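You operate a simulated robot arm through the tools that you are given. There is no shell and no other tool. Be economical: measure what you need, move in short steps, check, and stop when the job is done.

You run a simulated two-armed robot. Do the job below in one go: nothing can be reset, and whatever is moved stays where it is left.

## Task
Stop the heater, let it cool, and move the fuel hose to the red can with the earlier date.
Fine: fuel valve shut for the change; afterwards open it and pump fuel up to the mark.

Only the result counts: the job must be done as asked and must still hold three seconds after the hand-in. Knocking over, shifting, dropping, spilling or breaking anything else fails it.

## Robot
Two 7-joint arms with two-finger parallel grippers on one trunk, on a base that drives. Base frame: it is fixed to the floor where the robot stands at the start and does not move with it; the origin is under the middle of the robot, x ahead of it, y to its left, z up. Lengths are in m, angles in rad, forces in N, time in s.
The left shoulder is at the start at [0.05, 0.209, 1.296], the right one opposite. With the tool pointing down near the work surface each hand reaches from about 0.1 to 0.88 m from the robot's upright axis, wherever it stands, measured 20 degrees to its own side. Places, roughly: black cable wing nut [0.7, 0.4, 1]; black change-over switch [0.7, 0.8, 1]; black dim switch [0.4, 0.3, 0.9]; black rubber pump [0.7, -0.1, 1.1]; blue air slide [0.7, 0.1, 1.1]; blue breaker [0.6, 1, 1.2]; blue socket ring [0.4, 1, 0.9]; cable reel [0.5, 0.1, 0.5]; can B brass nipple [0.5, -0.3, 1]; data toggle [0.6, 1.1, 1.1]; exhaust handle [0.7, 0, 1.2]; green ball lever [0.5, 1.4, 0.9]; green block (4x6x7 cm) [0.4, 1.4, 0.9]; green test button [0.6, 0.5, 0.9]; heat toggle [0.6, 1.2, 1.1]; heater dial [0.6, 0, 1]. Payload 4.4 kg a hand.
The TCP of each hand is the grasp point between the finger pads, 0.023 m short of the fingertips. In the tool frame z runs along the fingers and y along their closing line. The gripper opens to 0.094 m. The fingers are 0.038 m wide and 0.01 m thick; the gripper's body (0.054 by 0.096 m) begins 0.039 m behind the TCP.
Orientation is told as [roll, pitch, yaw] about the base's x, y, z axes, in that order, counted from this pose: with the fingers straight down and closing along the base's y, the tool's x points along the base's -x, its y along +y and its z along -z.

## Interface
- The arms move only by the tool move_arm. It takes "left_series", "right_series" or both (then of equal length, played together; a hand with none holds still); each is a list of rows, each a list of 6 numbers: the shift along the tool's x, y, z in cm, then the turn, a rotation vector about the tool's x, y, z in degrees. In form: [[tx, ty, tz, rx, ry, rz], ...]. A call has 1 to 10 rows; each row shifts and turns the commanded pose from where the row before left it, along the tool's axes as they then stand. "left_jaw" and "right_jaw" are, for a hand that has rows, the gripper command, from -1 (fully open) to 1 (shut), values between in proportion, set as the call begins (left out, the last holds). Each row takes 0.2 s and may step no farther than 0.05 m and 0.15 rad from the row before; otherwise, or with a gripper value out of range, the whole call is refused. Where a pose cannot be reached the arm comes as near as it can. A force on the tool above 90 N (or 10 N above the force at the start of the call, whichever is more), or a blocked arm, ends the call early, and 0.2 s more pass. The fingers move at their own pace (about 0.108 m/s each) and stop on an object; they squeeze with about 23 N. The grip force told is the motor's: it shows also when the fingers shut on nothing. Time passes only in rows, and 0.2 s behind the last, so rows that do not move let the fingers close. It gives the time, the measured TCP pose, the force on the tool (base axes), the opening and the grip force at its end, in the units of the frame above (readings bear some noise), with the torque about the TCP (base axes, N m) and any sound that the robot's microphone picked up.
- Cameras (640 x 400 px; columns grow to the right, rows downward): "scene" is now at [0.1518, -0.0325, 1.4611]; the picture's right is [-0.20, -0.98, 0.00], its down [-0.55, 0.11, -0.82] and it looks along [0.81, -0.17, -0.57] (base axes); focal length 214 px, centre (320, 200). "left" rides on the left gripper at [0.086, -0.016, -0.074] in its tool frame; the picture's right is [0.18, 0.98, 0.00], its down [-0.58, 0.11, -0.81] and it looks along [-0.79, 0.15, 0.59] (tool axes); focal length 243 px, centre (320, 200). "right" rides on the right gripper at [0.086, 0.016, -0.074] in its tool frame; the picture's right is [-0.18, 0.98, 0.00], its down [-0.58, -0.11, -0.81] and it looks along [-0.79, -0.15, 0.59] (tool axes); focal length 243 px, centre (320, 200). There is no depth. A picture from a camera that has moved, and an enlarged one, comes with that camera's place and axes in the base frame and with its lens. The place of the scene camera against the robot may be out by one fixed shift of up to 0.025 m in any direction.
- camera(camera): a new picture of that camera. The clock stands still meanwhile.
- slide_trunk(by): slides the trunk up (or, below 0, down) by that many m; the arms and the scene camera ride with it, the base frame stays. It gives what a move gives, with no picture.
- roll_base(legs): drives the robot by 1 to 6 legs, each [ahead, left, turn to the left] in m, m and rad, along the robot's own axes; the way and the turn of a leg run together, so that a leg with both is an arc; at most 1.5 m and 3.142 rad a leg. The arms and the cameras ride along, it lands a little off, and it stops where it bumps. It gives what a move gives.
- head_to(pan, tilt): turns the head with the scene camera to pan (to the left, within 1.396 rad either way) and tilt (down, from -0.506 to 1.204), counted from straight ahead of the robot. It gives what a move gives.
- inspect(camera, box): a new picture of the part [left, top, right, bottom] of that camera's present view, enlarged. The clock stands still meanwhile.
- sign_off(): hands the job in; it is judged then, once.

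Work in short steps. Places have to be worked out from the pictures, the camera data and where the tool is seen: move nearer, look again, correct. Check each grasp and each placing, and mend what went wrong. You have 120 turns and 100 pictures in all, those below and enlarged ones among them. Open the grippers and draw the arms clear of the work before you hand the job in, unless the task says otherwise; then end with one line.

The tools are called after "Call:" by a JSON object that holds its "fn" and its "kwargs". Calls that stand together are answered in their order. move_arm: Moves the arms, as the interface text tells. Its arguments: {"type":"object","properties":{"left_series":{"type":"array"},"left_jaw":{"type":"number"},"right_series":{"type":"array"},"right_jaw":{"type":"number"}},"required":[]} The other tools are called the same way: slide_trunk (by) slides the trunk up or down; roll_base (legs) drives the base; head_to (pan, tilt) turns the head that bears the scene camera; camera (camera) takes a picture; inspect (camera, box) takes an enlarged picture of a part of a camera's view; sign_off () hands the job in.

At the start:

```text
t: 0.0
left_position: [0.6215, 0.0402, 1.4763]
left_tcp_rot: [0.0, 0.0, 0.0]
left_contact_force: [-0.1, 0.2, 0.3]
left_moment: [-0.02, 0.01, -0.01]
left_width: 0.0939
left_grip_force: 0.0
right_position: [0.5363, -0.4534, 1.492]
right_tcp_rot: [0.0, 0.001, 0.0]
right_contact_force: [0.9, 0.6, -0.6]
right_moment: [0.01, 0.0, 0.01]
right_width: 0.094
right_grip_force: 0.1
trunk travel left (down, up): [-0.375, 0.188]
robot x, y, heading: [-0.0021, 0.0004, -0.001]
head pan, tilt: [-0.202, 0.6]
```

scene: 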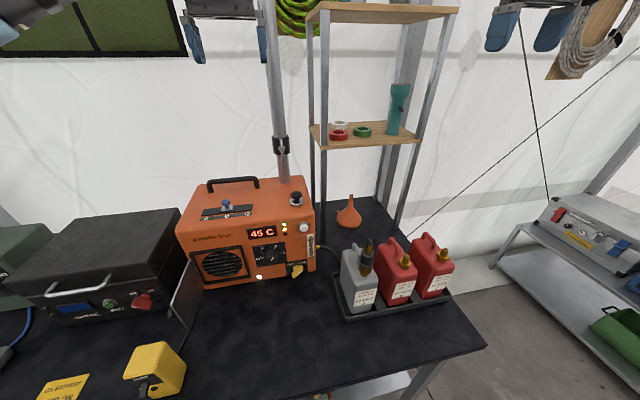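
right: 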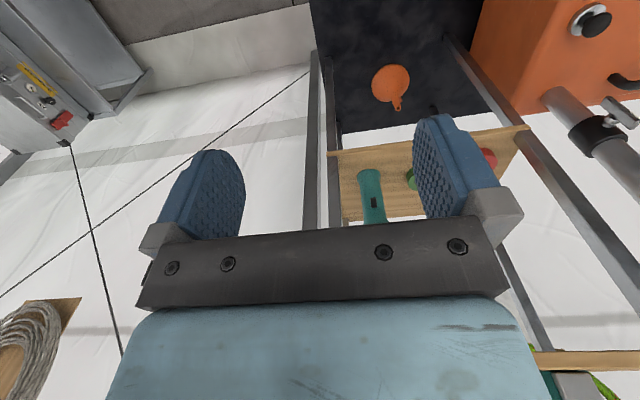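
left: 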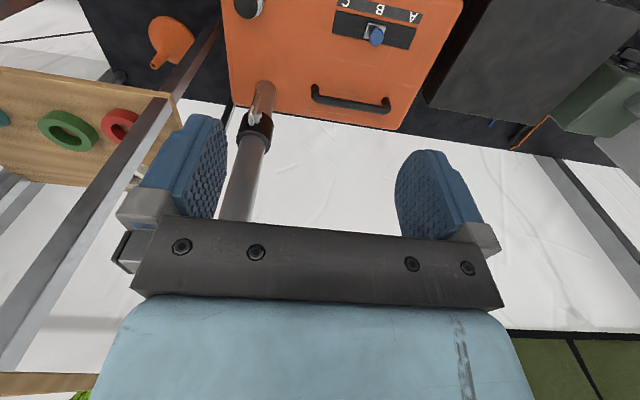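

The heater shows 45 C and the cans stand to its right. I enlarge both to read the labels.

Call:
{"fn": "inspect", "kwargs": {"camera": "scene", "box": [170, 165, 330, 295]}}

Call:
{"fn": "inspect", "kwargs": {"camera": "scene", "box": [310, 215, 470, 325]}}

```text
3.08 times, centred on (250, 230) of scene
camera zoom: at [0.1518, -0.0325, 1.4611], right [-0.2, -0.98, 0.0], down [-0.55, 0.11, -0.82], along [0.81, -0.17, -0.57], focal length 660 px, centre (535, 108)
```

zoom: 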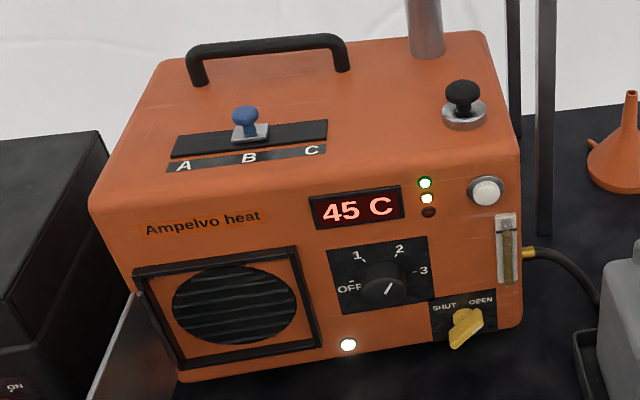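

```text
3.64 times, centred on (390, 270) of scene
camera zoom: at [0.1518, -0.0325, 1.4611], right [-0.2, -0.98, 0.0], down [-0.55, 0.11, -0.82], along [0.81, -0.17, -0.57], focal length 780 px, centre (66, -54)
```

zoom: 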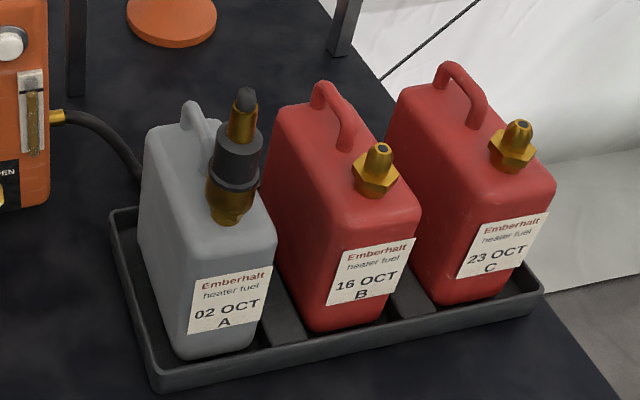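

Can B (16 OCT) is the target; can A carries the hose coupling. I look around for hints before touching anything.

Call:
{"fn": "inspect", "kwargs": {"camera": "scene", "box": [0, 200, 240, 400]}}

Call:
{"fn": "inspect", "kwargs": {"camera": "left", "box": [200, 0, 480, 140]}}

Call:
{"fn": "head_to", "kwargs": {"pan": -0.3, "tilt": 1.0}}

Call:
{"fn": "camera", "kwargs": {"camera": "scene"}}

```text
2.00 times, centred on (120, 300) of scene
camera zoom: at [0.1518, -0.0325, 1.4611], right [-0.2, -0.98, 0.0], down [-0.55, 0.11, -0.82], along [0.81, -0.17, -0.57], focal length 429 px, centre (720, 0)
```

zoom: 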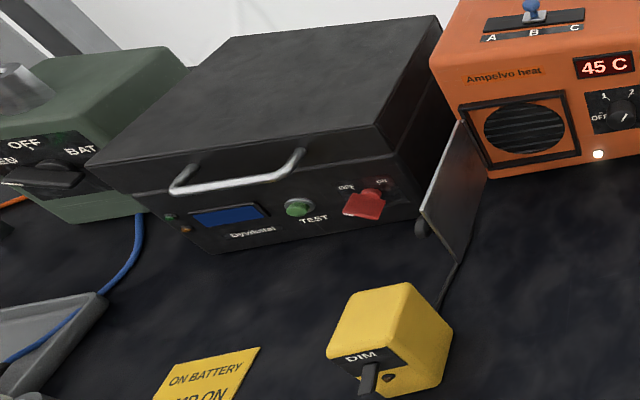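

```text
2.29 times, centred on (340, 70) of left
camera zoom: at [0.5357, 0.0245, 1.55], right [-0.18, 0.98, 0.0], down [0.58, 0.11, 0.81], along [0.79, 0.15, -0.59], focal length 555 px, centre (274, 497)
```

zoom: 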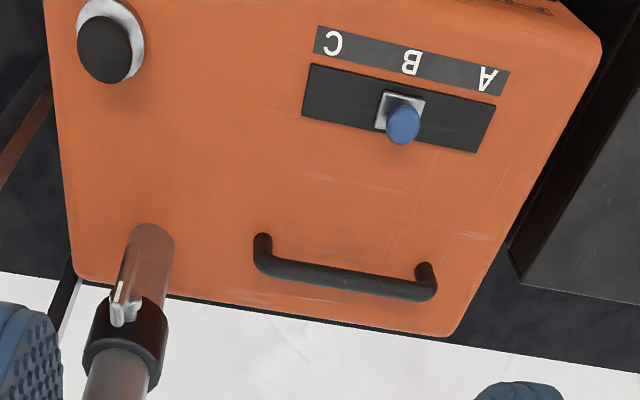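

```text
t: 0.9
left_position: [0.622, 0.0413, 1.4742]
left_tcp_rot: [-0.001, 0.001, 0.001]
left_contact_force: [0.9, 0.0, -0.2]
left_moment: [0.03, 0.01, 0.02]
left_width: 0.0939
left_grip_force: 0.0
right_position: [0.5367, -0.4547, 1.4925]
right_tcp_rot: [0.0, 0.0, 0.0]
right_contact_force: [0.7, 0.1, -0.7]
right_moment: [0.01, 0.01, 0.0]
right_width: 0.0938
right_grip_force: 0.0
trunk travel left (down, up): [-0.375, 0.188]
robot x, y, heading: [0.0043, -0.0025, 0.002]
head pan, tilt: [-0.3, 1.0]
```

```text
92 pictures are left
camera scene: at [0.1319, -0.0352, 1.4292], right [-0.3, -0.96, 0.0], down [-0.8, 0.25, -0.54], along [0.52, -0.16, -0.84], focal length 214 px, centre (320, 200)
```

scene: 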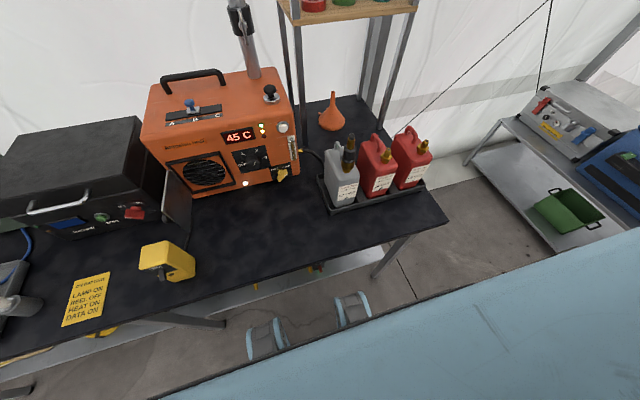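

Card text is for another job. I bring the right hand back and lower so its camera can view the cans close up.

Call:
{"fn": "move_arm", "kwargs": {"right_series": [[2.7, 1.7, 3.2, 0, 0, 0], [2.7, 1.7, 3.2, 0, 0, 0], [2.7, 1.7, 3.2, 0, 0, 0], [2.7, 1.7, 3.2, 0, 0, 0], [2.7, 1.7, 3.2, 0, 0, 0], [2.7, 1.7, 3.2, 0, 0, 0], [2.7, 1.7, 3.2, 0, 0, 0], [2.7, 1.7, 3.2, 0, 0, 0]]}}

Call:
{"fn": "camera", "kwargs": {"camera": "right"}}

```text
t: 2.7
left_position: [0.6218, 0.0402, 1.4749]
left_tcp_rot: [0.001, 0.001, 0.0]
left_contact_force: [-0.9, 0.7, 0.7]
left_moment: [0.0, -0.01, -0.01]
left_width: 0.0939
left_grip_force: 0.2
right_position: [0.3223, -0.3223, 1.2359]
right_tcp_rot: [0.001, -0.001, 0.0]
right_contact_force: [0.0, 0.1, 0.5]
right_moment: [-0.05, -0.01, 0.03]
right_width: 0.094
right_grip_force: 0.0
trunk travel left (down, up): [-0.375, 0.188]
robot x, y, heading: [-0.0031, 0.0004, -0.003]
head pan, tilt: [-0.3, 1.0]
```

```text
91 pictures are left
camera right: at [0.2356, -0.3051, 1.3105], right [0.18, 0.98, 0.0], down [0.58, -0.11, 0.81], along [0.79, -0.15, -0.59], focal length 243 px, centre (320, 200)
```

right: 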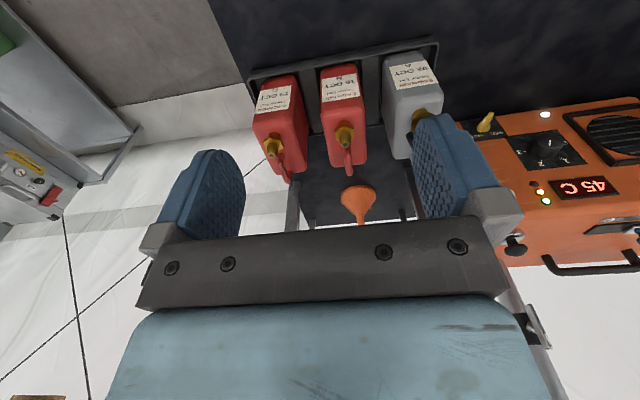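

The nipple of can B works out near [0.49, -0.31, 1.0] and the dial near [0.58, 0.02, 0.98]. I shift the hand left and lower for a view of the coupling on can A.

Call:
{"fn": "move_arm", "kwargs": {"right_series": [[0, 4, 2, 0, 0, 0], [0, 4, 2, 0, 0, 0], [0, 3, 2, 0, 0, 0]]}}

Call:
{"fn": "camera", "kwargs": {"camera": "right"}}

Call:
{"fn": "inspect", "kwargs": {"camera": "right", "box": [240, 0, 420, 180]}}

```text
t: 3.5
left_position: [0.6238, 0.0405, 1.4739]
left_tcp_rot: [0.0, 0.001, 0.001]
left_contact_force: [-0.4, -0.3, 0.3]
left_moment: [0.05, 0.01, 0.03]
left_width: 0.0942
left_grip_force: 0.0
right_position: [0.3305, -0.2108, 1.179]
right_tcp_rot: [0.001, 0.003, -0.001]
right_contact_force: [0.6, 0.2, 0.1]
right_moment: [0.02, -0.04, -0.02]
right_width: 0.0941
right_grip_force: 0.2
right hand out of reach, approached as far as the arm can: row 1
trunk travel left (down, up): [-0.375, 0.188]
robot x, y, heading: [-0.0019, -0.0015, -0.002]
head pan, tilt: [-0.3, 1.0]
```

```text
90 pictures are left
camera right: at [0.2443, -0.1944, 1.2527], right [0.18, 0.98, 0.0], down [0.58, -0.11, 0.8], along [0.79, -0.15, -0.59], focal length 243 px, centre (320, 200)
```

right: 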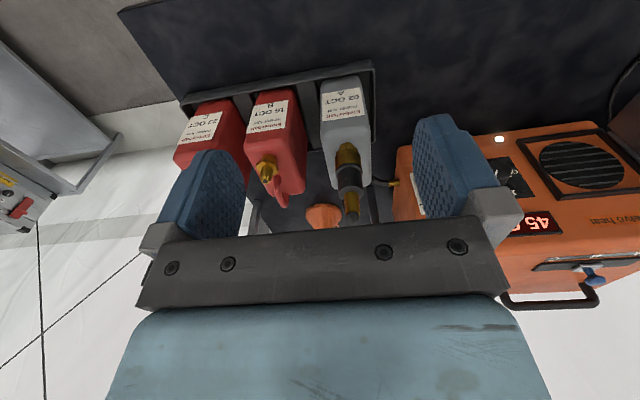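

```text
2.22 times, centred on (330, 90) of right
camera zoom: at [0.2443, -0.1944, 1.2527], right [0.18, 0.98, 0.0], down [0.58, -0.11, 0.8], along [0.79, -0.15, -0.59], focal length 539 px, centre (298, 444)
```

zoom: 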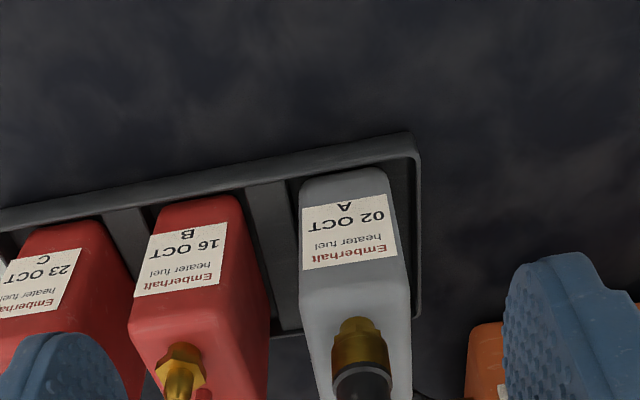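

I enlarge the coupling itself.

Call:
{"fn": "inspect", "kwargs": {"camera": "right", "box": [310, 125, 410, 230]}}

Call:
{"fn": "inspect", "kwargs": {"camera": "scene", "box": [280, 110, 400, 220]}}

```text
3.81 times, centred on (360, 178) of right
camera zoom: at [0.2443, -0.1944, 1.2527], right [0.18, 0.98, 0.0], down [0.58, -0.11, 0.8], along [0.79, -0.15, -0.59], focal length 924 px, centre (168, 286)
```

zoom: 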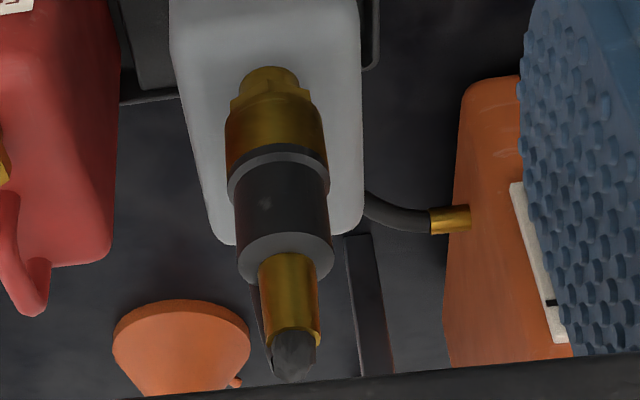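

```text
3.64 times, centred on (340, 165) of scene
camera zoom: at [0.1332, -0.0353, 1.429], right [-0.3, -0.96, 0.0], down [-0.8, 0.25, -0.54], along [0.52, -0.16, -0.84], focal length 780 px, centre (247, 327)
```

zoom: 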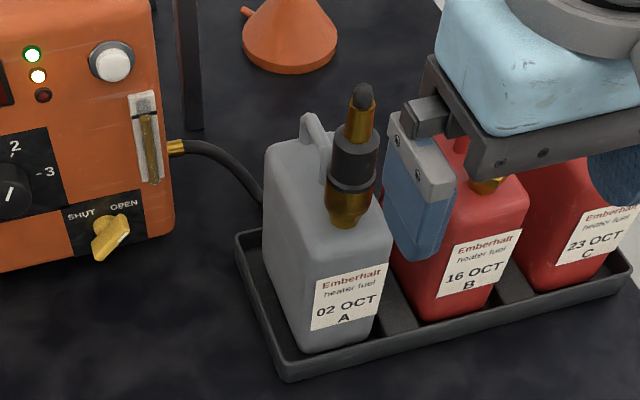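

The coupling stands vertical on can A: brass skirt, black sleeve, brass hose tail. First the heater: I move the right hand aside and bring the left hand in front of the heater to view the controls.

Call:
{"fn": "move_arm", "kwargs": {"right_series": [[0, -4, -2, 0, 0, 0], [0, -4, -2, 0, 0, 0], [0, -4, -2, 0, 0, 0], [0, -4, -2, 0, 0, 0], [0, -3, 0, 0, 0, 0], [0, 0, 0, 0, 0, 0], [0, 0, 0, 0, 0, 0], [0, 0, 0, 0, 0, 0]], "left_series": [[4.5, 0, 1, 0, 0, 0], [4.5, 0, 1, 0, 0, 0], [4.5, 0, 1, 0, 0, 0], [4, 0, 2.5, 0, 0, 0], [4, 0, 2.5, 0, 0, 0], [4, 0, 2.5, 0, 0, 0], [4, 0, 2.5, 0, 0, 0], [0, 0, 5, 0, 0, 0]]}}

Call:
{"fn": "move_arm", "kwargs": {"left_series": [[0, 0, 5, 0, 0, 0], [0, 0, 5, 0, 0, 0], [0, 0, 4, 0, 0, 0]]}}

Call:
{"fn": "camera", "kwargs": {"camera": "left"}}

```text
t: 5.3
left_position: [0.3304, 0.0422, 1.2939]
left_tcp_rot: [-0.003, 0.001, 0.001]
left_contact_force: [0.1, 0.5, 1.1]
left_moment: [-0.01, 0.06, -0.01]
left_width: 0.0938
left_grip_force: 0.1
right_position: [0.3365, -0.3983, 1.2602]
right_tcp_rot: [0.0, 0.002, -0.001]
right_contact_force: [1.3, 0.4, 0.3]
right_moment: [-0.05, 0.04, 0.01]
right_width: 0.0941
right_grip_force: 0.2
right hand out of reach, approached as far as the arm can: row 1
trunk travel left (down, up): [-0.375, 0.188]
robot x, y, heading: [-0.0011, -0.0015, -0.004]
head pan, tilt: [-0.3, 1.0]
```

```text
t: 6.1
left_position: [0.33, 0.0398, 1.1571]
left_tcp_rot: [-0.001, -0.001, 0.0]
left_contact_force: [0.5, 0.2, 0.2]
left_moment: [0.0, -0.02, 0.02]
left_width: 0.0937
left_grip_force: 0.1
right_position: [0.3345, -0.3979, 1.2607]
right_tcp_rot: [-0.001, 0.0, 0.0]
right_contact_force: [-0.3, 0.3, -0.4]
right_moment: [-0.05, 0.01, -0.01]
right_width: 0.0941
right_grip_force: 0.0
trunk travel left (down, up): [-0.375, 0.188]
robot x, y, heading: [0.0026, -0.0035, -0.0]
head pan, tilt: [-0.3, 1.0]
```

```text
86 pictures are left
camera left: at [0.2429, 0.0242, 1.2305], right [-0.18, 0.98, 0.0], down [0.58, 0.11, 0.81], along [0.79, 0.15, -0.59], focal length 243 px, centre (320, 200)
```

left: 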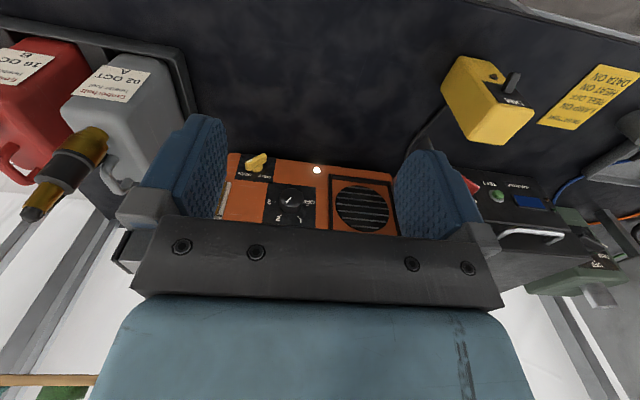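

Call:
{"fn": "inspect", "kwargs": {"camera": "left", "box": [220, 140, 340, 230]}}

Call:
{"fn": "inspect", "kwargs": {"camera": "scene", "box": [220, 110, 310, 200]}}

```text
4.44 times, centred on (280, 185) of left
camera zoom: at [0.2429, 0.0242, 1.2305], right [-0.18, 0.98, 0.0], down [0.58, 0.11, 0.81], along [0.79, 0.15, -0.59], focal length 1078 px, centre (498, 267)
```

zoom: 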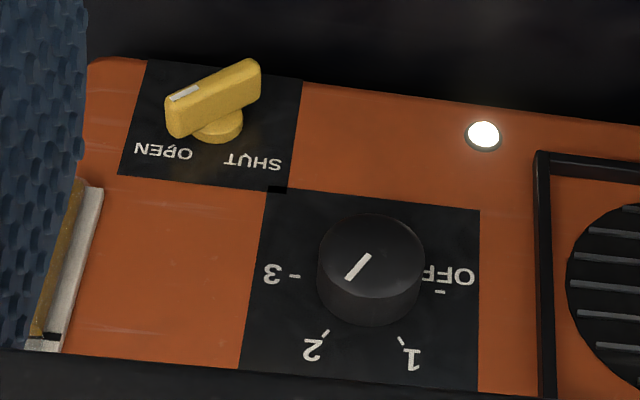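

```text
4.44 times, centred on (265, 155) of scene
camera zoom: at [0.1321, -0.0351, 1.4292], right [-0.3, -0.96, 0.0], down [-0.8, 0.25, -0.54], along [0.52, -0.16, -0.84], focal length 953 px, centre (564, 400)
```

zoom: 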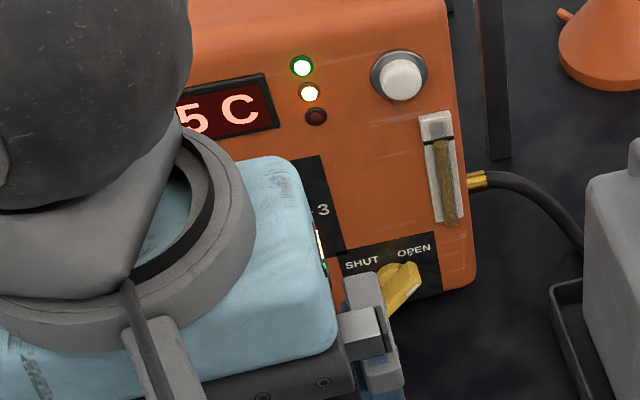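

The dial knob (round, on 2) triangulates to about [0.60, 0.039, 0.969] on a face square to x; OFF lies ~120° counter-clockwise. I turn the left tool to point forward.

Call:
{"fn": "move_arm", "kwargs": {"left_series": [[-4, 0, 0, 0, 0, 0], [-4, 0, 0, 0, -5, 0], [0, 0, 0, 0, -8.5, 0], [0, 0, 0, 0, -8.5, 0], [0, 0, 0, 0, -8.5, 0], [0, 0, 0, 0, -8.5, 0], [0, 0, 0, 0, -8.5, 0], [0, 0, 0, 0, -8.5, 0], [0, 0, 0, 0, -8.5, 0], [0, 0, 0, 0, -8.5, 0]]}}

Call:
{"fn": "move_arm", "kwargs": {"left_series": [[0, 0, 0, 0, -8.5, 0], [0, 0, 0, 0, -8.5, 0], [0, 0, 0, 0, 0, 8.5], [0, 0, 0, 0, 0, 8.5], [0, 0, 0, 0, 0, 8.5], [0, 0, 0, 0, 0, 8.5], [0, 0, 0, 0, 0, 8.5], [0, 0, 0, 0, 0, 8.5], [0, 0, 0, 0, 0, 8.5]]}}

Call:
{"fn": "camera", "kwargs": {"camera": "left"}}

```text
t: 8.3
left_position: [0.406, 0.0383, 1.1555]
left_tcp_rot: [0.004, -1.276, -0.005]
left_contact_force: [-0.2, -0.4, 0.1]
left_moment: [0.01, -0.03, 0.04]
left_width: 0.0938
left_grip_force: 0.1
right_position: [0.3331, -0.4006, 1.2588]
right_tcp_rot: [0.002, 0.0, 0.001]
right_contact_force: [-0.5, 0.3, 0.0]
right_moment: [0.03, 0.0, 0.01]
right_width: 0.094
right_grip_force: 0.0
trunk travel left (down, up): [-0.375, 0.188]
robot x, y, heading: [0.0003, 0.0012, -0.0]
head pan, tilt: [-0.3, 1.0]
```

```text
t: 10.3
left_position: [0.4069, 0.0403, 1.1568]
left_tcp_rot: [1.569, -0.531, -1.57]
left_contact_force: [-0.3, -0.2, 0.6]
left_moment: [0.01, 0.0, 0.02]
left_width: 0.094
left_grip_force: 0.1
right_position: [0.3344, -0.3982, 1.2607]
right_tcp_rot: [0.001, 0.001, 0.0]
right_contact_force: [1.1, 0.1, 0.2]
right_moment: [0.03, -0.01, -0.01]
right_width: 0.094
right_grip_force: 0.1
trunk travel left (down, up): [-0.375, 0.188]
robot x, y, heading: [-0.0002, 0.0008, -0.004]
head pan, tilt: [-0.3, 1.0]
```

```text
83 pictures are left
camera left: at [0.3322, 0.1069, 1.0981], right [0.0, 0.66, 0.76], down [-0.81, -0.45, 0.39], along [0.59, -0.61, 0.53], focal length 243 px, centre (320, 200)
```

left: 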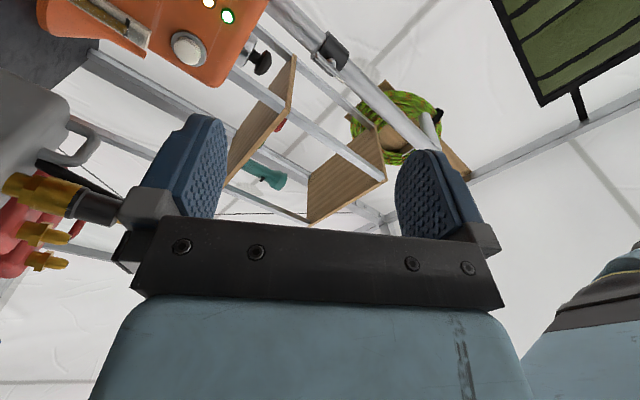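

Now I shift the forward-pointing hand down in line with the dial, staying 7 cm short.

Call:
{"fn": "move_arm", "kwargs": {"left_series": [[2.4, -4.05, 0, 0, 0, 0], [2.4, -4.05, 0, 0, 0, 0], [2.4, -4.05, 0, 0, 0, 0], [2.4, -4.05, 0, 0, 0, 0], [0, 0, 5, 0, 0, 0], [0, 0, 5, 0, 0, 0], [0, 0, 2, 0, 0, 0]]}}

Call:
{"fn": "camera", "kwargs": {"camera": "left"}}

Call:
{"fn": "camera", "kwargs": {"camera": "scene"}}

```text
t: 11.9
left_position: [0.5483, -0.0067, 1.0193]
left_tcp_rot: [1.569, -0.531, -1.571]
left_contact_force: [0.4, -0.3, 0.2]
left_moment: [-0.02, -0.01, -0.01]
left_width: 0.0938
left_grip_force: 0.1
left hand out of reach, approached as far as the arm can: row 2, 3, 4
right_position: [0.3347, -0.3984, 1.2606]
right_tcp_rot: [0.001, 0.0, 0.002]
right_contact_force: [-0.9, 0.1, -0.5]
right_moment: [-0.05, -0.01, -0.02]
right_width: 0.094
right_grip_force: 0.0
trunk travel left (down, up): [-0.375, 0.188]
robot x, y, heading: [0.0014, 0.0006, -0.002]
head pan, tilt: [-0.3, 1.0]
```

```text
82 pictures are left
camera left: at [0.4729, 0.0596, 0.9615], right [0.0, 0.66, 0.75], down [-0.81, -0.45, 0.39], along [0.59, -0.61, 0.53], focal length 243 px, centre (320, 200)
```

left: 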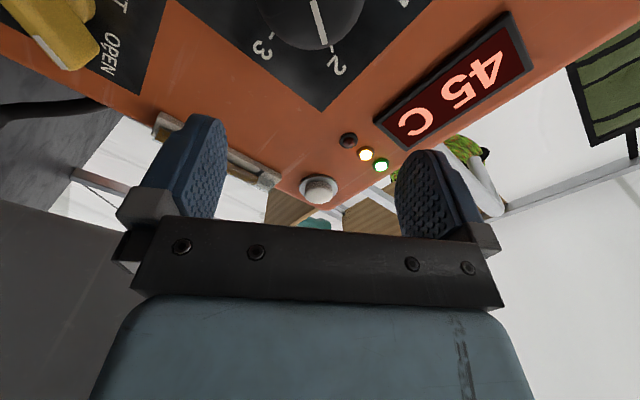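

```text
81 pictures are left
camera scene: at [0.132, -0.035, 1.4291], right [-0.3, -0.96, 0.0], down [-0.8, 0.25, -0.54], along [0.52, -0.16, -0.84], focal length 214 px, centre (320, 200)
```

scene: 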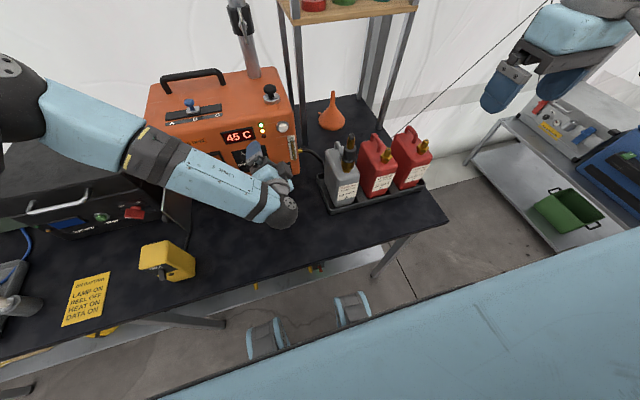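

The hand stopped short (reach fold). I correct toward the dial axis.

Call:
{"fn": "move_arm", "kwargs": {"left_series": [[3.2, -1, 0, 0, 0, 0], [3.3, -1, 0, 0, 0, 0], [0, 0, 0, 0, 0, 0]]}}

Call:
{"fn": "camera", "kwargs": {"camera": "left"}}

```text
t: 12.7
left_position: [0.5476, 0.0375, 0.9685]
left_tcp_rot: [1.573, -0.53, -1.57]
left_contact_force: [0.1, 0.6, 0.1]
left_moment: [-0.01, -0.02, -0.02]
left_width: 0.0939
left_grip_force: 0.1
right_position: [0.3352, -0.3992, 1.26]
right_tcp_rot: [0.002, 0.001, 0.0]
right_contact_force: [0.4, 0.6, 0.2]
right_moment: [0.0, 0.02, 0.03]
right_width: 0.0939
right_grip_force: 0.1
trunk travel left (down, up): [-0.375, 0.188]
robot x, y, heading: [-0.003, 0.002, -0.002]
head pan, tilt: [-0.3, 1.0]
```

```text
80 pictures are left
camera left: at [0.4725, 0.1047, 0.9112], right [0.0, 0.66, 0.75], down [-0.81, -0.45, 0.39], along [0.59, -0.61, 0.53], focal length 243 px, centre (320, 200)
```

left: 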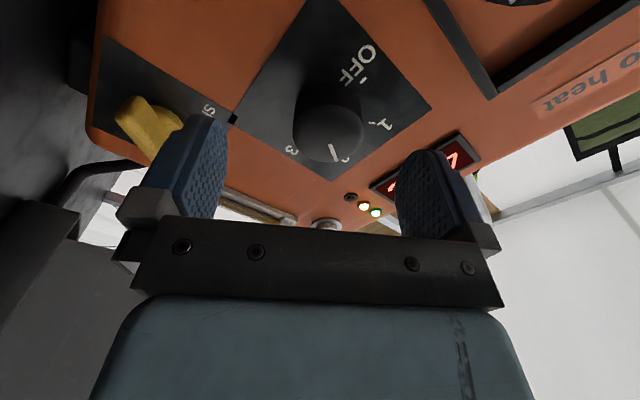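

Knob front face is at about x 0.586, z 0.975 — aligned. I advance 3.3 cm and close.

Call:
{"fn": "move_arm", "kwargs": {"left_series": [[-0.3, 0.5, 1.6, 0, 0, 0], [0, 0, 1.6, 0, 0, 0]]}}

Call:
{"fn": "move_arm", "kwargs": {"left_series": [[0, 0, 0, 0, 0, 0], [0, 0, 0, 0, 0, 0], [0, 0, 0, 0, 0, 0]], "left_jaw": 1}}

Call:
{"fn": "camera", "kwargs": {"camera": "left"}}

```text
t: 13.3
left_position: [0.5796, 0.0397, 0.974]
left_tcp_rot: [1.57, -0.532, -1.572]
left_contact_force: [-0.5, -0.1, -0.1]
left_moment: [0.01, 0.01, 0.02]
left_width: 0.0937
left_grip_force: 0.1
right_position: [0.3355, -0.3982, 1.2605]
right_tcp_rot: [-0.001, 0.0, 0.0]
right_contact_force: [-0.6, -0.1, -1.5]
right_moment: [-0.01, -0.02, -0.05]
right_width: 0.0937
right_grip_force: 0.1
trunk travel left (down, up): [-0.375, 0.188]
robot x, y, heading: [-0.0004, -0.0022, 0.002]
head pan, tilt: [-0.3, 1.0]
```

```text
t: 14.1
left_position: [0.5809, 0.0402, 0.9744]
left_tcp_rot: [1.57, -0.533, -1.57]
left_contact_force: [-0.1, -0.9, -2.1]
left_moment: [0.04, -0.05, -0.18]
left_width: 0.0409
left_grip_force: 44.5
right_position: [0.3352, -0.3988, 1.2612]
right_tcp_rot: [0.001, 0.001, 0.0]
right_contact_force: [-0.2, 0.0, 0.2]
right_moment: [-0.04, -0.03, -0.01]
right_width: 0.0938
right_grip_force: 0.1
trunk travel left (down, up): [-0.375, 0.188]
robot x, y, heading: [0.0008, 0.001, 0.002]
head pan, tilt: [-0.3, 1.0]
```

```text
79 pictures are left
camera left: at [0.5052, 0.1063, 0.9165], right [0.0, 0.66, 0.75], down [-0.81, -0.45, 0.39], along [0.59, -0.61, 0.53], focal length 243 px, centre (320, 200)
```

left: 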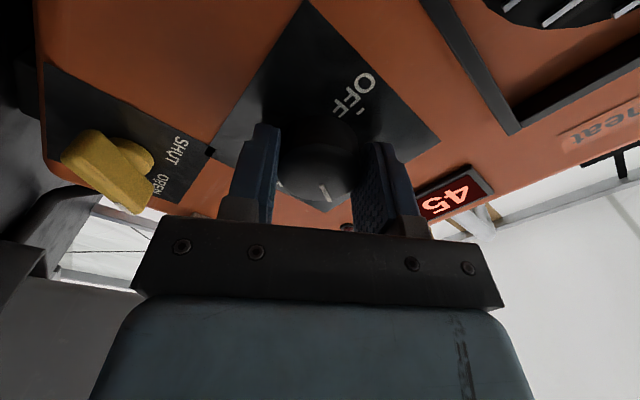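

Gripped at 41 mm. I turn the knob counter-clockwise (negative about the tool axis).

Call:
{"fn": "move_arm", "kwargs": {"left_series": [[0, 0, 0, 0, 0, -8], [0, 0, 0, 0, 0, -8], [0, 0, 0, 0, 0, -8], [0, 0, 0, 0, 0, -8], [0, 0, 0, 0, 0, -8], [0, 0, 0, 0, 0, -8], [0, 0, 0, 0, 0, -8]]}}

Call:
{"fn": "move_arm", "kwargs": {"left_series": [[0, 0, 0, 0, 0, -8], [0, 0, 0, 0, 0, -8], [0, 0, 0, 0, 0, -8], [0, 0, 0, 0, 0, -8], [0, 0, 0, 0, 0, -8], [0, 0, 0, 0, 0, -8], [0, 0, 0, 0, 0, -8], [0, 0, 0, 0, 0, -8]]}}

Call:
{"fn": "camera", "kwargs": {"camera": "left"}}

```text
t: 15.4
left_position: [0.5838, 0.0293, 1.0278]
left_tcp_rot: [1.763, -1.247, -1.756]
left_contact_force: [-121.2, 13.0, -162.4]
left_moment: [-0.77, 0.92, 0.66]
left_width: 0.0
left_grip_force: 42.4
right_position: [0.3112, -0.418, 1.2653]
right_tcp_rot: [0.022, -0.025, -0.001]
right_contact_force: [-0.2, -0.6, 0.1]
right_moment: [-0.01, -0.01, 0.01]
right_width: 0.0939
right_grip_force: 0.1
trunk travel left (down, up): [-0.375, 0.188]
robot x, y, heading: [-0.0017, 0.0029, -0.003]
head pan, tilt: [-0.3, 1.0]
stopped in row 6 (left hand): the force on the tool passed its limit at 129 N (the readings are from after the stop); the commanded pose is now the measured one
```

```text
t: 15.6
left_position: [0.5827, 0.0293, 1.0299]
left_tcp_rot: [1.736, -1.272, -1.74]
left_contact_force: [-123.6, 14.1, -147.3]
left_moment: [-0.79, 0.58, 0.61]
left_width: 0.0
left_grip_force: 42.5
right_position: [0.3113, -0.416, 1.2651]
right_tcp_rot: [0.017, -0.022, -0.002]
right_contact_force: [0.1, -0.3, -0.1]
right_moment: [-0.03, -0.02, 0.0]
right_width: 0.0938
right_grip_force: 0.0
trunk travel left (down, up): [-0.375, 0.188]
robot x, y, heading: [0.0019, 0.0002, -0.001]
head pan, tilt: [-0.3, 1.0]
stopped in row 1 (left hand): the force on the tool passed its limit at 239 N (the readings are from after the stop); the commanded pose is now the measured one
```

```text
78 pictures are left
camera left: at [0.5127, 0.0408, 0.938], right [0.01, 0.99, 0.11], down [-0.83, -0.05, 0.55], along [0.55, -0.1, 0.83], focal length 243 px, centre (320, 200)
```

left: 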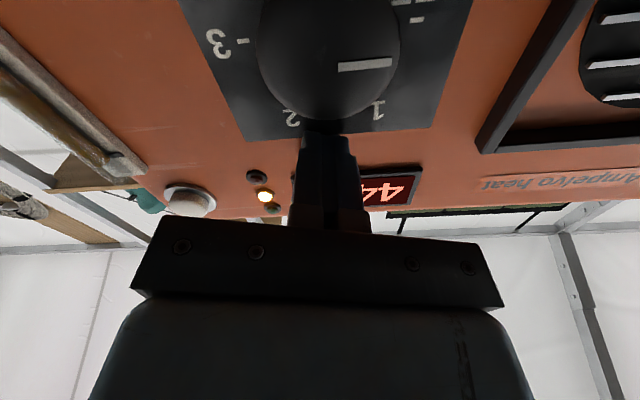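

The hand slipped off at the end under load, but the pointer now seems to be at OFF and the temperature is dropping. I back away.

Call:
{"fn": "move_arm", "kwargs": {"left_series": [[0, 0, -2, 0, 0, 0], [0, 0, -3, 0, 0, 0]]}}

Call:
{"fn": "camera", "kwargs": {"camera": "scene"}}

```text
t: 15.9
left_position: [0.5823, 0.031, 1.0277]
left_tcp_rot: [1.678, -1.275, -1.696]
left_contact_force: [-103.9, -0.5, -152.0]
left_moment: [-0.49, 1.11, 0.28]
left_width: 0.0
left_grip_force: 42.7
right_position: [0.3118, -0.4169, 1.2649]
right_tcp_rot: [0.017, -0.022, -0.004]
right_contact_force: [0.4, 1.3, 0.3]
right_moment: [-0.01, -0.06, -0.02]
right_width: 0.0939
right_grip_force: 0.1
trunk travel left (down, up): [-0.375, 0.188]
robot x, y, heading: [-0.0027, 0.0042, -0.003]
head pan, tilt: [-0.3, 1.0]
stopped in row 1 (left hand): the force on the tool passed its limit at 218 N (the readings are from after the stop); the commanded pose is now the measured one
```

```text
77 pictures are left
camera scene: at [0.1063, -0.0561, 1.4354], right [-0.3, -0.95, -0.02], down [-0.79, 0.26, -0.55], along [0.53, -0.15, -0.83], focal length 214 px, centre (320, 200)
```

scene: 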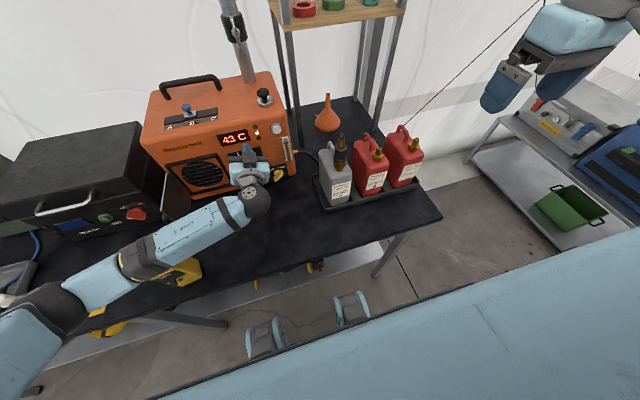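

The left forearm has dipped and presses on something near the yellow box; I look at that closely before releasing.

Call:
{"fn": "inspect", "kwargs": {"camera": "scene", "box": [60, 120, 320, 330]}}

Call:
{"fn": "inspect", "kwargs": {"camera": "left", "box": [140, 0, 540, 240]}}

```text
1.90 times, centred on (190, 225) of scene
camera zoom: at [0.1063, -0.0561, 1.4354], right [-0.3, -0.95, -0.02], down [-0.79, 0.26, -0.55], along [0.53, -0.15, -0.83], focal length 408 px, centre (568, 152)
```

zoom: 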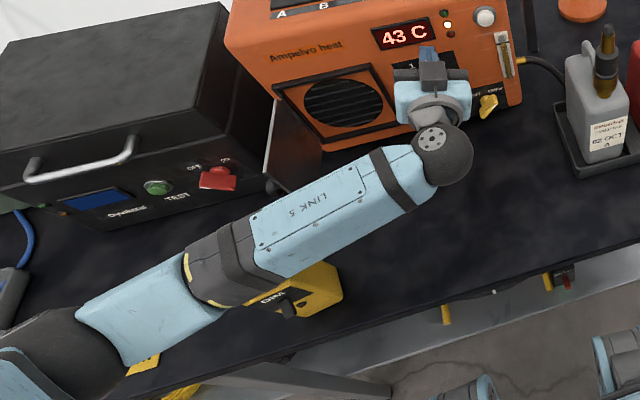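

```text
1.60 times, centred on (340, 120) of left
camera zoom: at [0.5115, 0.0416, 0.9396], right [0.02, 0.99, 0.11], down [-0.83, -0.05, 0.56], along [0.56, -0.1, 0.82], focal length 388 px, centre (288, 328)
```

zoom: 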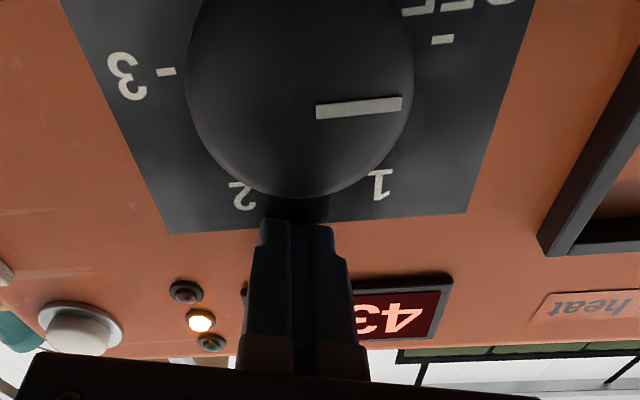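

Dial is at OFF. The forearm leans on the yellow lamp switch box; I raise the trunk a little to unload it.

Call:
{"fn": "slide_trunk", "kwargs": {"by": 0.03}}

Call:
{"fn": "camera", "kwargs": {"camera": "scene"}}

```text
t: 16.7
left_position: [0.5837, 0.0298, 1.029]
left_tcp_rot: [1.585, -1.281, -1.621]
left_contact_force: [-87.3, -56.9, -54.7]
left_moment: [-1.15, 2.2, -0.61]
left_width: 0.0
left_grip_force: 42.1
right_position: [0.3241, -0.4065, 1.2879]
right_tcp_rot: [0.007, -0.007, -0.004]
right_contact_force: [0.1, -0.4, 0.2]
right_moment: [0.03, 0.0, 0.01]
right_width: 0.0939
right_grip_force: 0.1
trunk travel left (down, up): [-0.405, 0.158]
robot x, y, heading: [-0.0011, -0.0009, -0.004]
head pan, tilt: [-0.3, 1.0]
```

```text
74 pictures are left
camera scene: at [0.1224, -0.0445, 1.4566], right [-0.3, -0.95, -0.01], down [-0.8, 0.26, -0.54], along [0.52, -0.16, -0.84], focal length 214 px, centre (320, 200)
```

scene: 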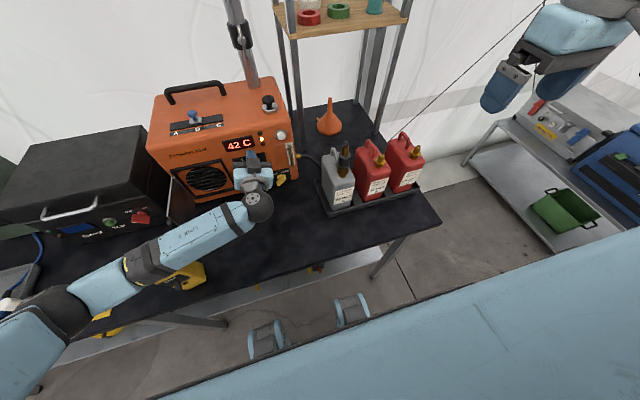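

Unloading works (force falling). I raise another 4 cm.

Call:
{"fn": "slide_trunk", "kwargs": {"by": 0.04}}

Call:
{"fn": "camera", "kwargs": {"camera": "left"}}

```text
t: 17.1
left_position: [0.5844, 0.0338, 1.0294]
left_tcp_rot: [1.529, -1.286, -1.577]
left_contact_force: [-14.3, -14.8, 2.5]
left_moment: [-0.2, 0.13, -0.27]
left_width: 0.0002
left_grip_force: 42.3
right_position: [0.3294, -0.3985, 1.2971]
right_tcp_rot: [-0.002, -0.005, -0.002]
right_contact_force: [0.2, -0.4, -0.5]
right_moment: [-0.03, 0.0, 0.01]
right_width: 0.0938
right_grip_force: 0.2
trunk travel left (down, up): [-0.41, 0.153]
robot x, y, heading: [-0.0004, -0.0018, -0.004]
head pan, tilt: [-0.3, 1.0]
stopped: the force on the tool passed its limit at 135 N (the readings are from after the stop); the commanded pose is now the measured one
```

```text
73 pictures are left
camera left: at [0.5085, 0.0463, 0.9426], right [0.05, 0.99, 0.1], down [-0.8, -0.02, 0.6], along [0.6, -0.11, 0.8], focal length 243 px, centre (320, 200)
```

left: 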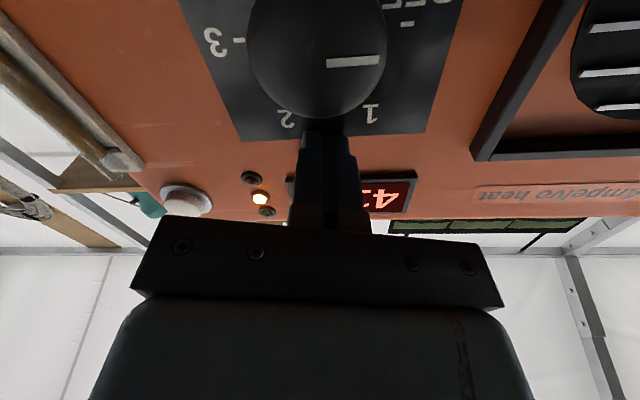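

Forces are now small. I retract a little, upward-back, checking.

Call:
{"fn": "move_arm", "kwargs": {"left_series": [[0, 0, -1, 0, 0, 0], [0, 0, -1, 0, 0, 0]]}}

```text
t: 17.7
left_position: [0.5611, 0.0361, 1.0389]
left_tcp_rot: [1.585, -1.278, -1.619]
left_contact_force: [0.0, 0.0, -0.3]
left_moment: [-0.01, 0.01, -0.02]
left_width: 0.0
left_grip_force: 42.5
right_position: [0.3214, -0.4028, 1.3001]
right_tcp_rot: [0.004, -0.01, -0.003]
right_contact_force: [-0.8, 0.3, 0.3]
right_moment: [-0.03, -0.02, 0.01]
right_width: 0.0941
right_grip_force: 0.1
trunk travel left (down, up): [-0.41, 0.153]
robot x, y, heading: [-0.0032, 0.002, -0.001]
head pan, tilt: [-0.3, 1.0]
```

The tool is free of the heater; now I raise the trunk to lift the forearm off the box.

Call:
{"fn": "slide_trunk", "kwargs": {"by": 0.1}}

Call:
{"fn": "camera", "kwargs": {"camera": "scene"}}

```text
t: 19.0
left_position: [0.5665, 0.0374, 1.1267]
left_tcp_rot: [1.529, -1.283, -1.568]
left_contact_force: [0.0, -0.8, 0.2]
left_moment: [-0.01, 0.02, 0.01]
left_width: 0.0
left_grip_force: 43.0
right_position: [0.3309, -0.3999, 1.3967]
right_tcp_rot: [-0.002, -0.001, -0.005]
right_contact_force: [-0.1, -0.2, -0.8]
right_moment: [0.01, 0.03, -0.01]
right_width: 0.0939
right_grip_force: 0.0
trunk travel left (down, up): [-0.51, 0.053]
robot x, y, heading: [-0.0038, 0.0058, -0.0]
head pan, tilt: [-0.3, 1.0]
```

```text
72 pictures are left
camera scene: at [0.1296, -0.0352, 1.5645], right [-0.3, -0.95, 0.0], down [-0.8, 0.25, -0.54], along [0.52, -0.16, -0.84], focal length 214 px, centre (320, 200)
```

scene: 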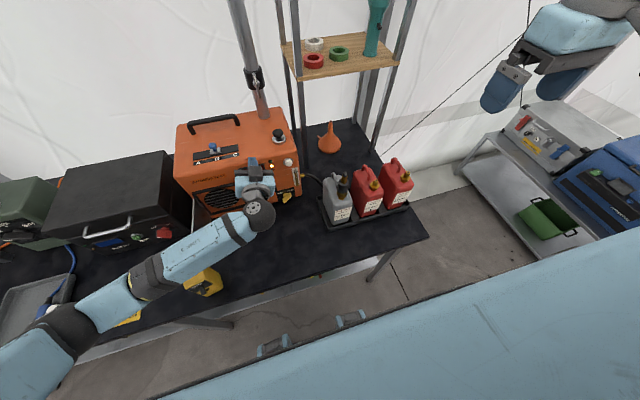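

Clear. I raise the left hand and turn it back to pointing down so the forearm leaves the table, then check dial and box.

Call:
{"fn": "move_arm", "kwargs": {"left_series": [[-3, 0, -3, 0, 0, 0], [-4, 0, -2, 0, 0, 0], [-4, 0, -2, 0, 0, 0], [-4, 0, 0, 0, 0, 0], [-4, 0, 0, 0, 8, 0], [0, 0, 0, 0, 8, 0], [0, 0, 0, 0, 8, 0], [0, 0, 0, 0, 8, 0], [0, 0, 0, 0, 8, 0], [0, 0, 0, 0, 8, 0]], "left_jaw": -1}}

Call:
{"fn": "camera", "kwargs": {"camera": "scene"}}

```text
t: 20.5
left_position: [0.5109, 0.0372, 1.2625]
left_tcp_rot: [1.01, -0.997, -0.923]
left_contact_force: [-0.1, 0.3, 0.5]
left_moment: [0.03, 0.01, 0.0]
left_width: 0.0937
left_grip_force: 0.2
right_position: [0.3317, -0.3977, 1.3978]
right_tcp_rot: [-0.002, -0.001, -0.005]
right_contact_force: [0.0, 1.0, 0.2]
right_moment: [0.01, -0.01, -0.02]
right_width: 0.094
right_grip_force: 0.0
trunk travel left (down, up): [-0.51, 0.053]
robot x, y, heading: [0.0027, 0.0011, -0.002]
head pan, tilt: [-0.3, 1.0]
stopped in row 7 (left hand): the arm was blocked; the commanded pose is now the measured one
```

```text
71 pictures are left
camera scene: at [0.1299, -0.0339, 1.5646], right [-0.3, -0.95, 0.0], down [-0.8, 0.25, -0.54], along [0.52, -0.16, -0.84], focal length 214 px, centre (320, 200)
```

scene: 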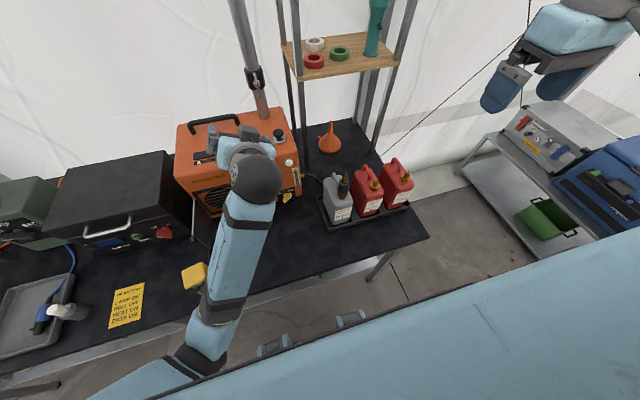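

The arm got blocked by folding against itself; I shift it to the left while finishing the turn.

Call:
{"fn": "move_arm", "kwargs": {"left_series": [[0, 3, 0, 0, 0, 0], [0, 3, 0, 0, 0, 0], [0, 3, 0, 0, 4, 0], [0, 3, 0, 0, 6, 0], [0, 0, 0, 0, 8, 0], [0, 0, 0, 0, 8, 0], [0, 0, 0, 0, 8, 0]]}}

Call:
{"fn": "camera", "kwargs": {"camera": "left"}}

```text
t: 21.8
left_position: [0.5171, 0.1852, 1.2987]
left_tcp_rot: [0.848, -0.67, -0.552]
left_contact_force: [-0.5, -0.3, 0.2]
left_moment: [0.01, 0.01, -0.03]
left_width: 0.0943
left_grip_force: 0.1
right_position: [0.3314, -0.3988, 1.3967]
right_tcp_rot: [0.001, -0.002, -0.004]
right_contact_force: [-0.2, 0.2, -0.4]
right_moment: [0.03, -0.01, 0.02]
right_width: 0.0939
right_grip_force: 0.1
trunk travel left (down, up): [-0.51, 0.053]
robot x, y, heading: [-0.0022, 0.0005, -0.006]
head pan, tilt: [-0.3, 1.0]
stopped in row 6 (left hand): the arm was blocked; the commanded pose is now the measured one
```

```text
70 pictures are left
camera left: at [0.4036, 0.1758, 1.2755], right [-0.17, 0.87, 0.46], down [-0.22, -0.49, 0.84], along [0.96, 0.04, 0.27], focal length 243 px, centre (320, 200)
```

left: 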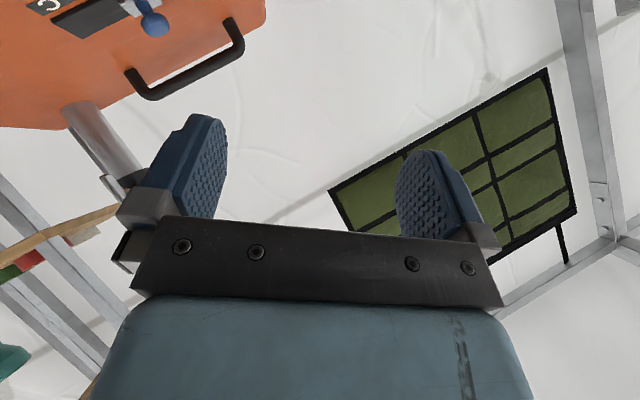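

I rotate directly toward the fingers-down pose from the computed axes.

Call:
{"fn": "move_arm", "kwargs": {"left_series": [[-2, 2, 0, 4.6, 6.26, -1.67], [-2, 2, 0, 4.6, 6.26, -1.67], [0, 2, 0, 4.6, 6.26, -1.67], [0, 0, 0, 4.6, 6.26, -1.67], [0, 0, 0, 4.6, 6.26, -1.67], [0, 0, 0, 4.6, 6.26, -1.67], [0, 0, 0, 4.6, 6.26, -1.67]]}}

Call:
{"fn": "camera", "kwargs": {"camera": "scene"}}

```text
t: 23.4
left_position: [0.6758, 0.3114, 1.2005]
left_tcp_rot: [0.082, -0.058, 0.008]
left_contact_force: [0.6, 0.2, 0.5]
left_moment: [0.01, 0.0, -0.03]
left_width: 0.094
left_grip_force: 0.0
left hand out of reach, approached as far as the arm can: row 3, 4, 5, 6, 7
right_position: [0.3315, -0.3997, 1.3962]
right_tcp_rot: [0.0, 0.001, -0.002]
right_contact_force: [0.0, 1.0, 0.2]
right_moment: [0.02, -0.01, 0.01]
right_width: 0.0939
right_grip_force: 0.0
trunk travel left (down, up): [-0.51, 0.053]
robot x, y, heading: [-0.0024, -0.0008, -0.002]
head pan, tilt: [-0.3, 1.0]
```

```text
69 pictures are left
camera scene: at [0.1315, -0.0353, 1.5643], right [-0.3, -0.95, 0.0], down [-0.8, 0.25, -0.54], along [0.51, -0.16, -0.84], focal length 214 px, centre (320, 200)
```

scene: 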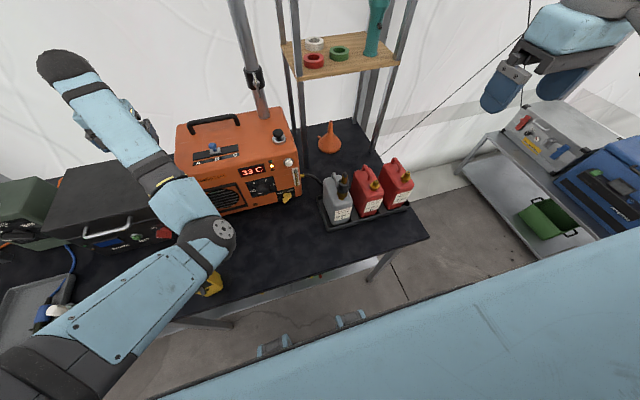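

The left arm is now elbow-low over the table. I raise it straight up to untangle.

Call:
{"fn": "move_arm", "kwargs": {"left_series": [[0, 0, -4, 0, 0, 0], [0, 0, -4, 0, 0, 0], [0, 0, -4, 0, 0, 0], [0, 0, -4, 0, 0, 0], [0, 0, -4, 0, 0, 0], [0, 0, -4, 0, 0, 0]]}}

Call:
{"fn": "camera", "kwargs": {"camera": "scene"}}

```text
t: 24.8
left_position: [0.7403, 0.3266, 1.3961]
left_tcp_rot: [0.049, -0.062, -0.016]
left_contact_force: [0.2, 0.3, 0.2]
left_moment: [-0.01, -0.03, -0.03]
left_width: 0.0942
left_grip_force: 0.1
left hand out of reach, approached as far as the arm can: row 1, 2, 3, 4, 5, 6
right_position: [0.3312, -0.3982, 1.3959]
right_tcp_rot: [0.001, -0.001, -0.004]
right_contact_force: [-0.8, 0.3, -0.6]
right_moment: [0.01, -0.03, -0.01]
right_width: 0.0939
right_grip_force: 0.1
trunk travel left (down, up): [-0.51, 0.053]
robot x, y, heading: [-0.0059, 0.0018, -0.008]
head pan, tilt: [-0.3, 1.0]
```

```text
68 pictures are left
camera scene: at [0.1286, -0.0354, 1.5645], right [-0.3, -0.95, 0.0], down [-0.8, 0.25, -0.54], along [0.52, -0.16, -0.84], focal length 214 px, centre (320, 200)
```

scene: 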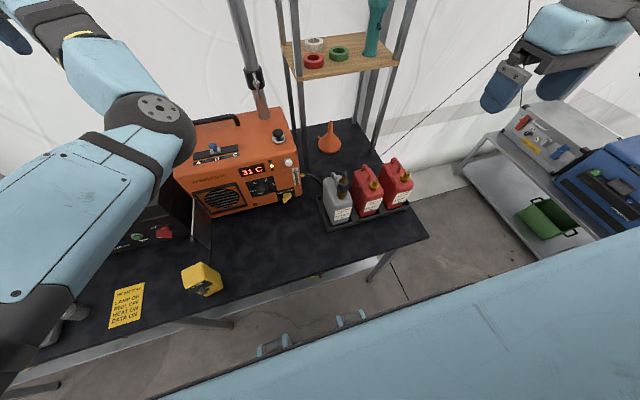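

Arm is clear of the table; the heater cools (31 C). I check the yellow box for any displacement.

Call:
{"fn": "inspect", "kwargs": {"camera": "scene", "box": [90, 230, 250, 340]}}

```text
3.64 times, centred on (170, 285) of scene
camera zoom: at [0.1286, -0.0354, 1.5645], right [-0.3, -0.95, 0.0], down [-0.8, 0.25, -0.54], along [0.52, -0.16, -0.84], focal length 780 px, centre (866, -109)
```

zoom: 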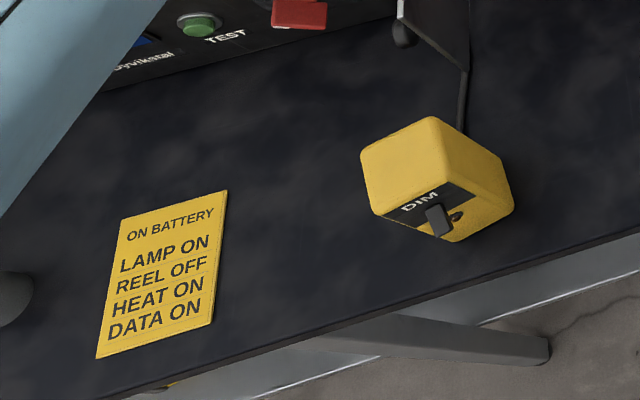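

The box did shift by about 2–3 cm and turned ~19°. I'll put it back: first bring the left hand to its earlier viewing pose, to compare against the earlier pictures.

Call:
{"fn": "move_arm", "kwargs": {"left_series": [[4, -2, 0, 0, 0, 0], [4, -2.8, 0, 0, 0, 0], [4, -2.8, 0, 0, 0, 0], [4, -3, 0, 0, 0, 0], [4, -3, 0, -2.8, 3.5, 0], [4, -3, 0, 0, 0, 0], [4, -3, 0, 0, 0, 0], [4, -3, 0, 0, 0, 0], [4, -3, 0, 0, 0, 0], [4, -3, 0, 0, 0, 0]]}}

Call:
{"fn": "camera", "kwargs": {"camera": "scene"}}

```text
t: 27.0
left_position: [0.7235, 0.2815, 1.2547]
left_tcp_rot: [0.098, 0.001, -0.012]
left_contact_force: [-0.5, 0.8, 0.4]
left_moment: [-0.01, 0.0, -0.04]
left_width: 0.0941
left_grip_force: 0.0
left hand out of reach, approached as far as the arm can: row 1, 2, 3, 4, 5, 6, 7, 8, 9, 10
right_position: [0.3305, -0.3989, 1.3972]
right_tcp_rot: [0.0, -0.004, -0.004]
right_contact_force: [0.4, -0.1, 0.1]
right_moment: [0.01, 0.03, 0.0]
right_width: 0.0942
right_grip_force: 0.0
trunk travel left (down, up): [-0.51, 0.053]
robot x, y, heading: [-0.0036, 0.0032, 0.002]
head pan, tilt: [-0.3, 1.0]
```

```text
66 pictures are left
camera scene: at [0.1299, -0.0349, 1.5646], right [-0.3, -0.95, 0.0], down [-0.8, 0.25, -0.54], along [0.52, -0.16, -0.84], focal length 214 px, centre (320, 200)
```

scene: 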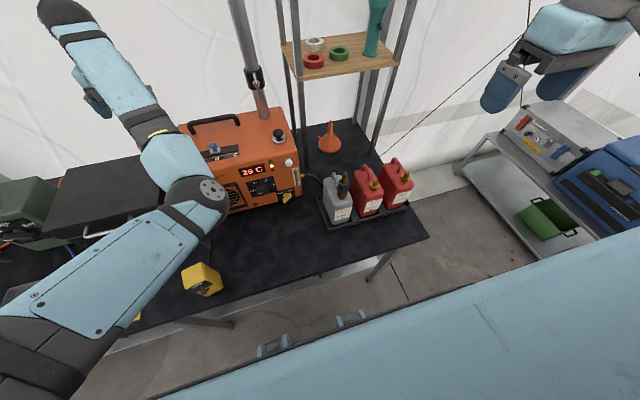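

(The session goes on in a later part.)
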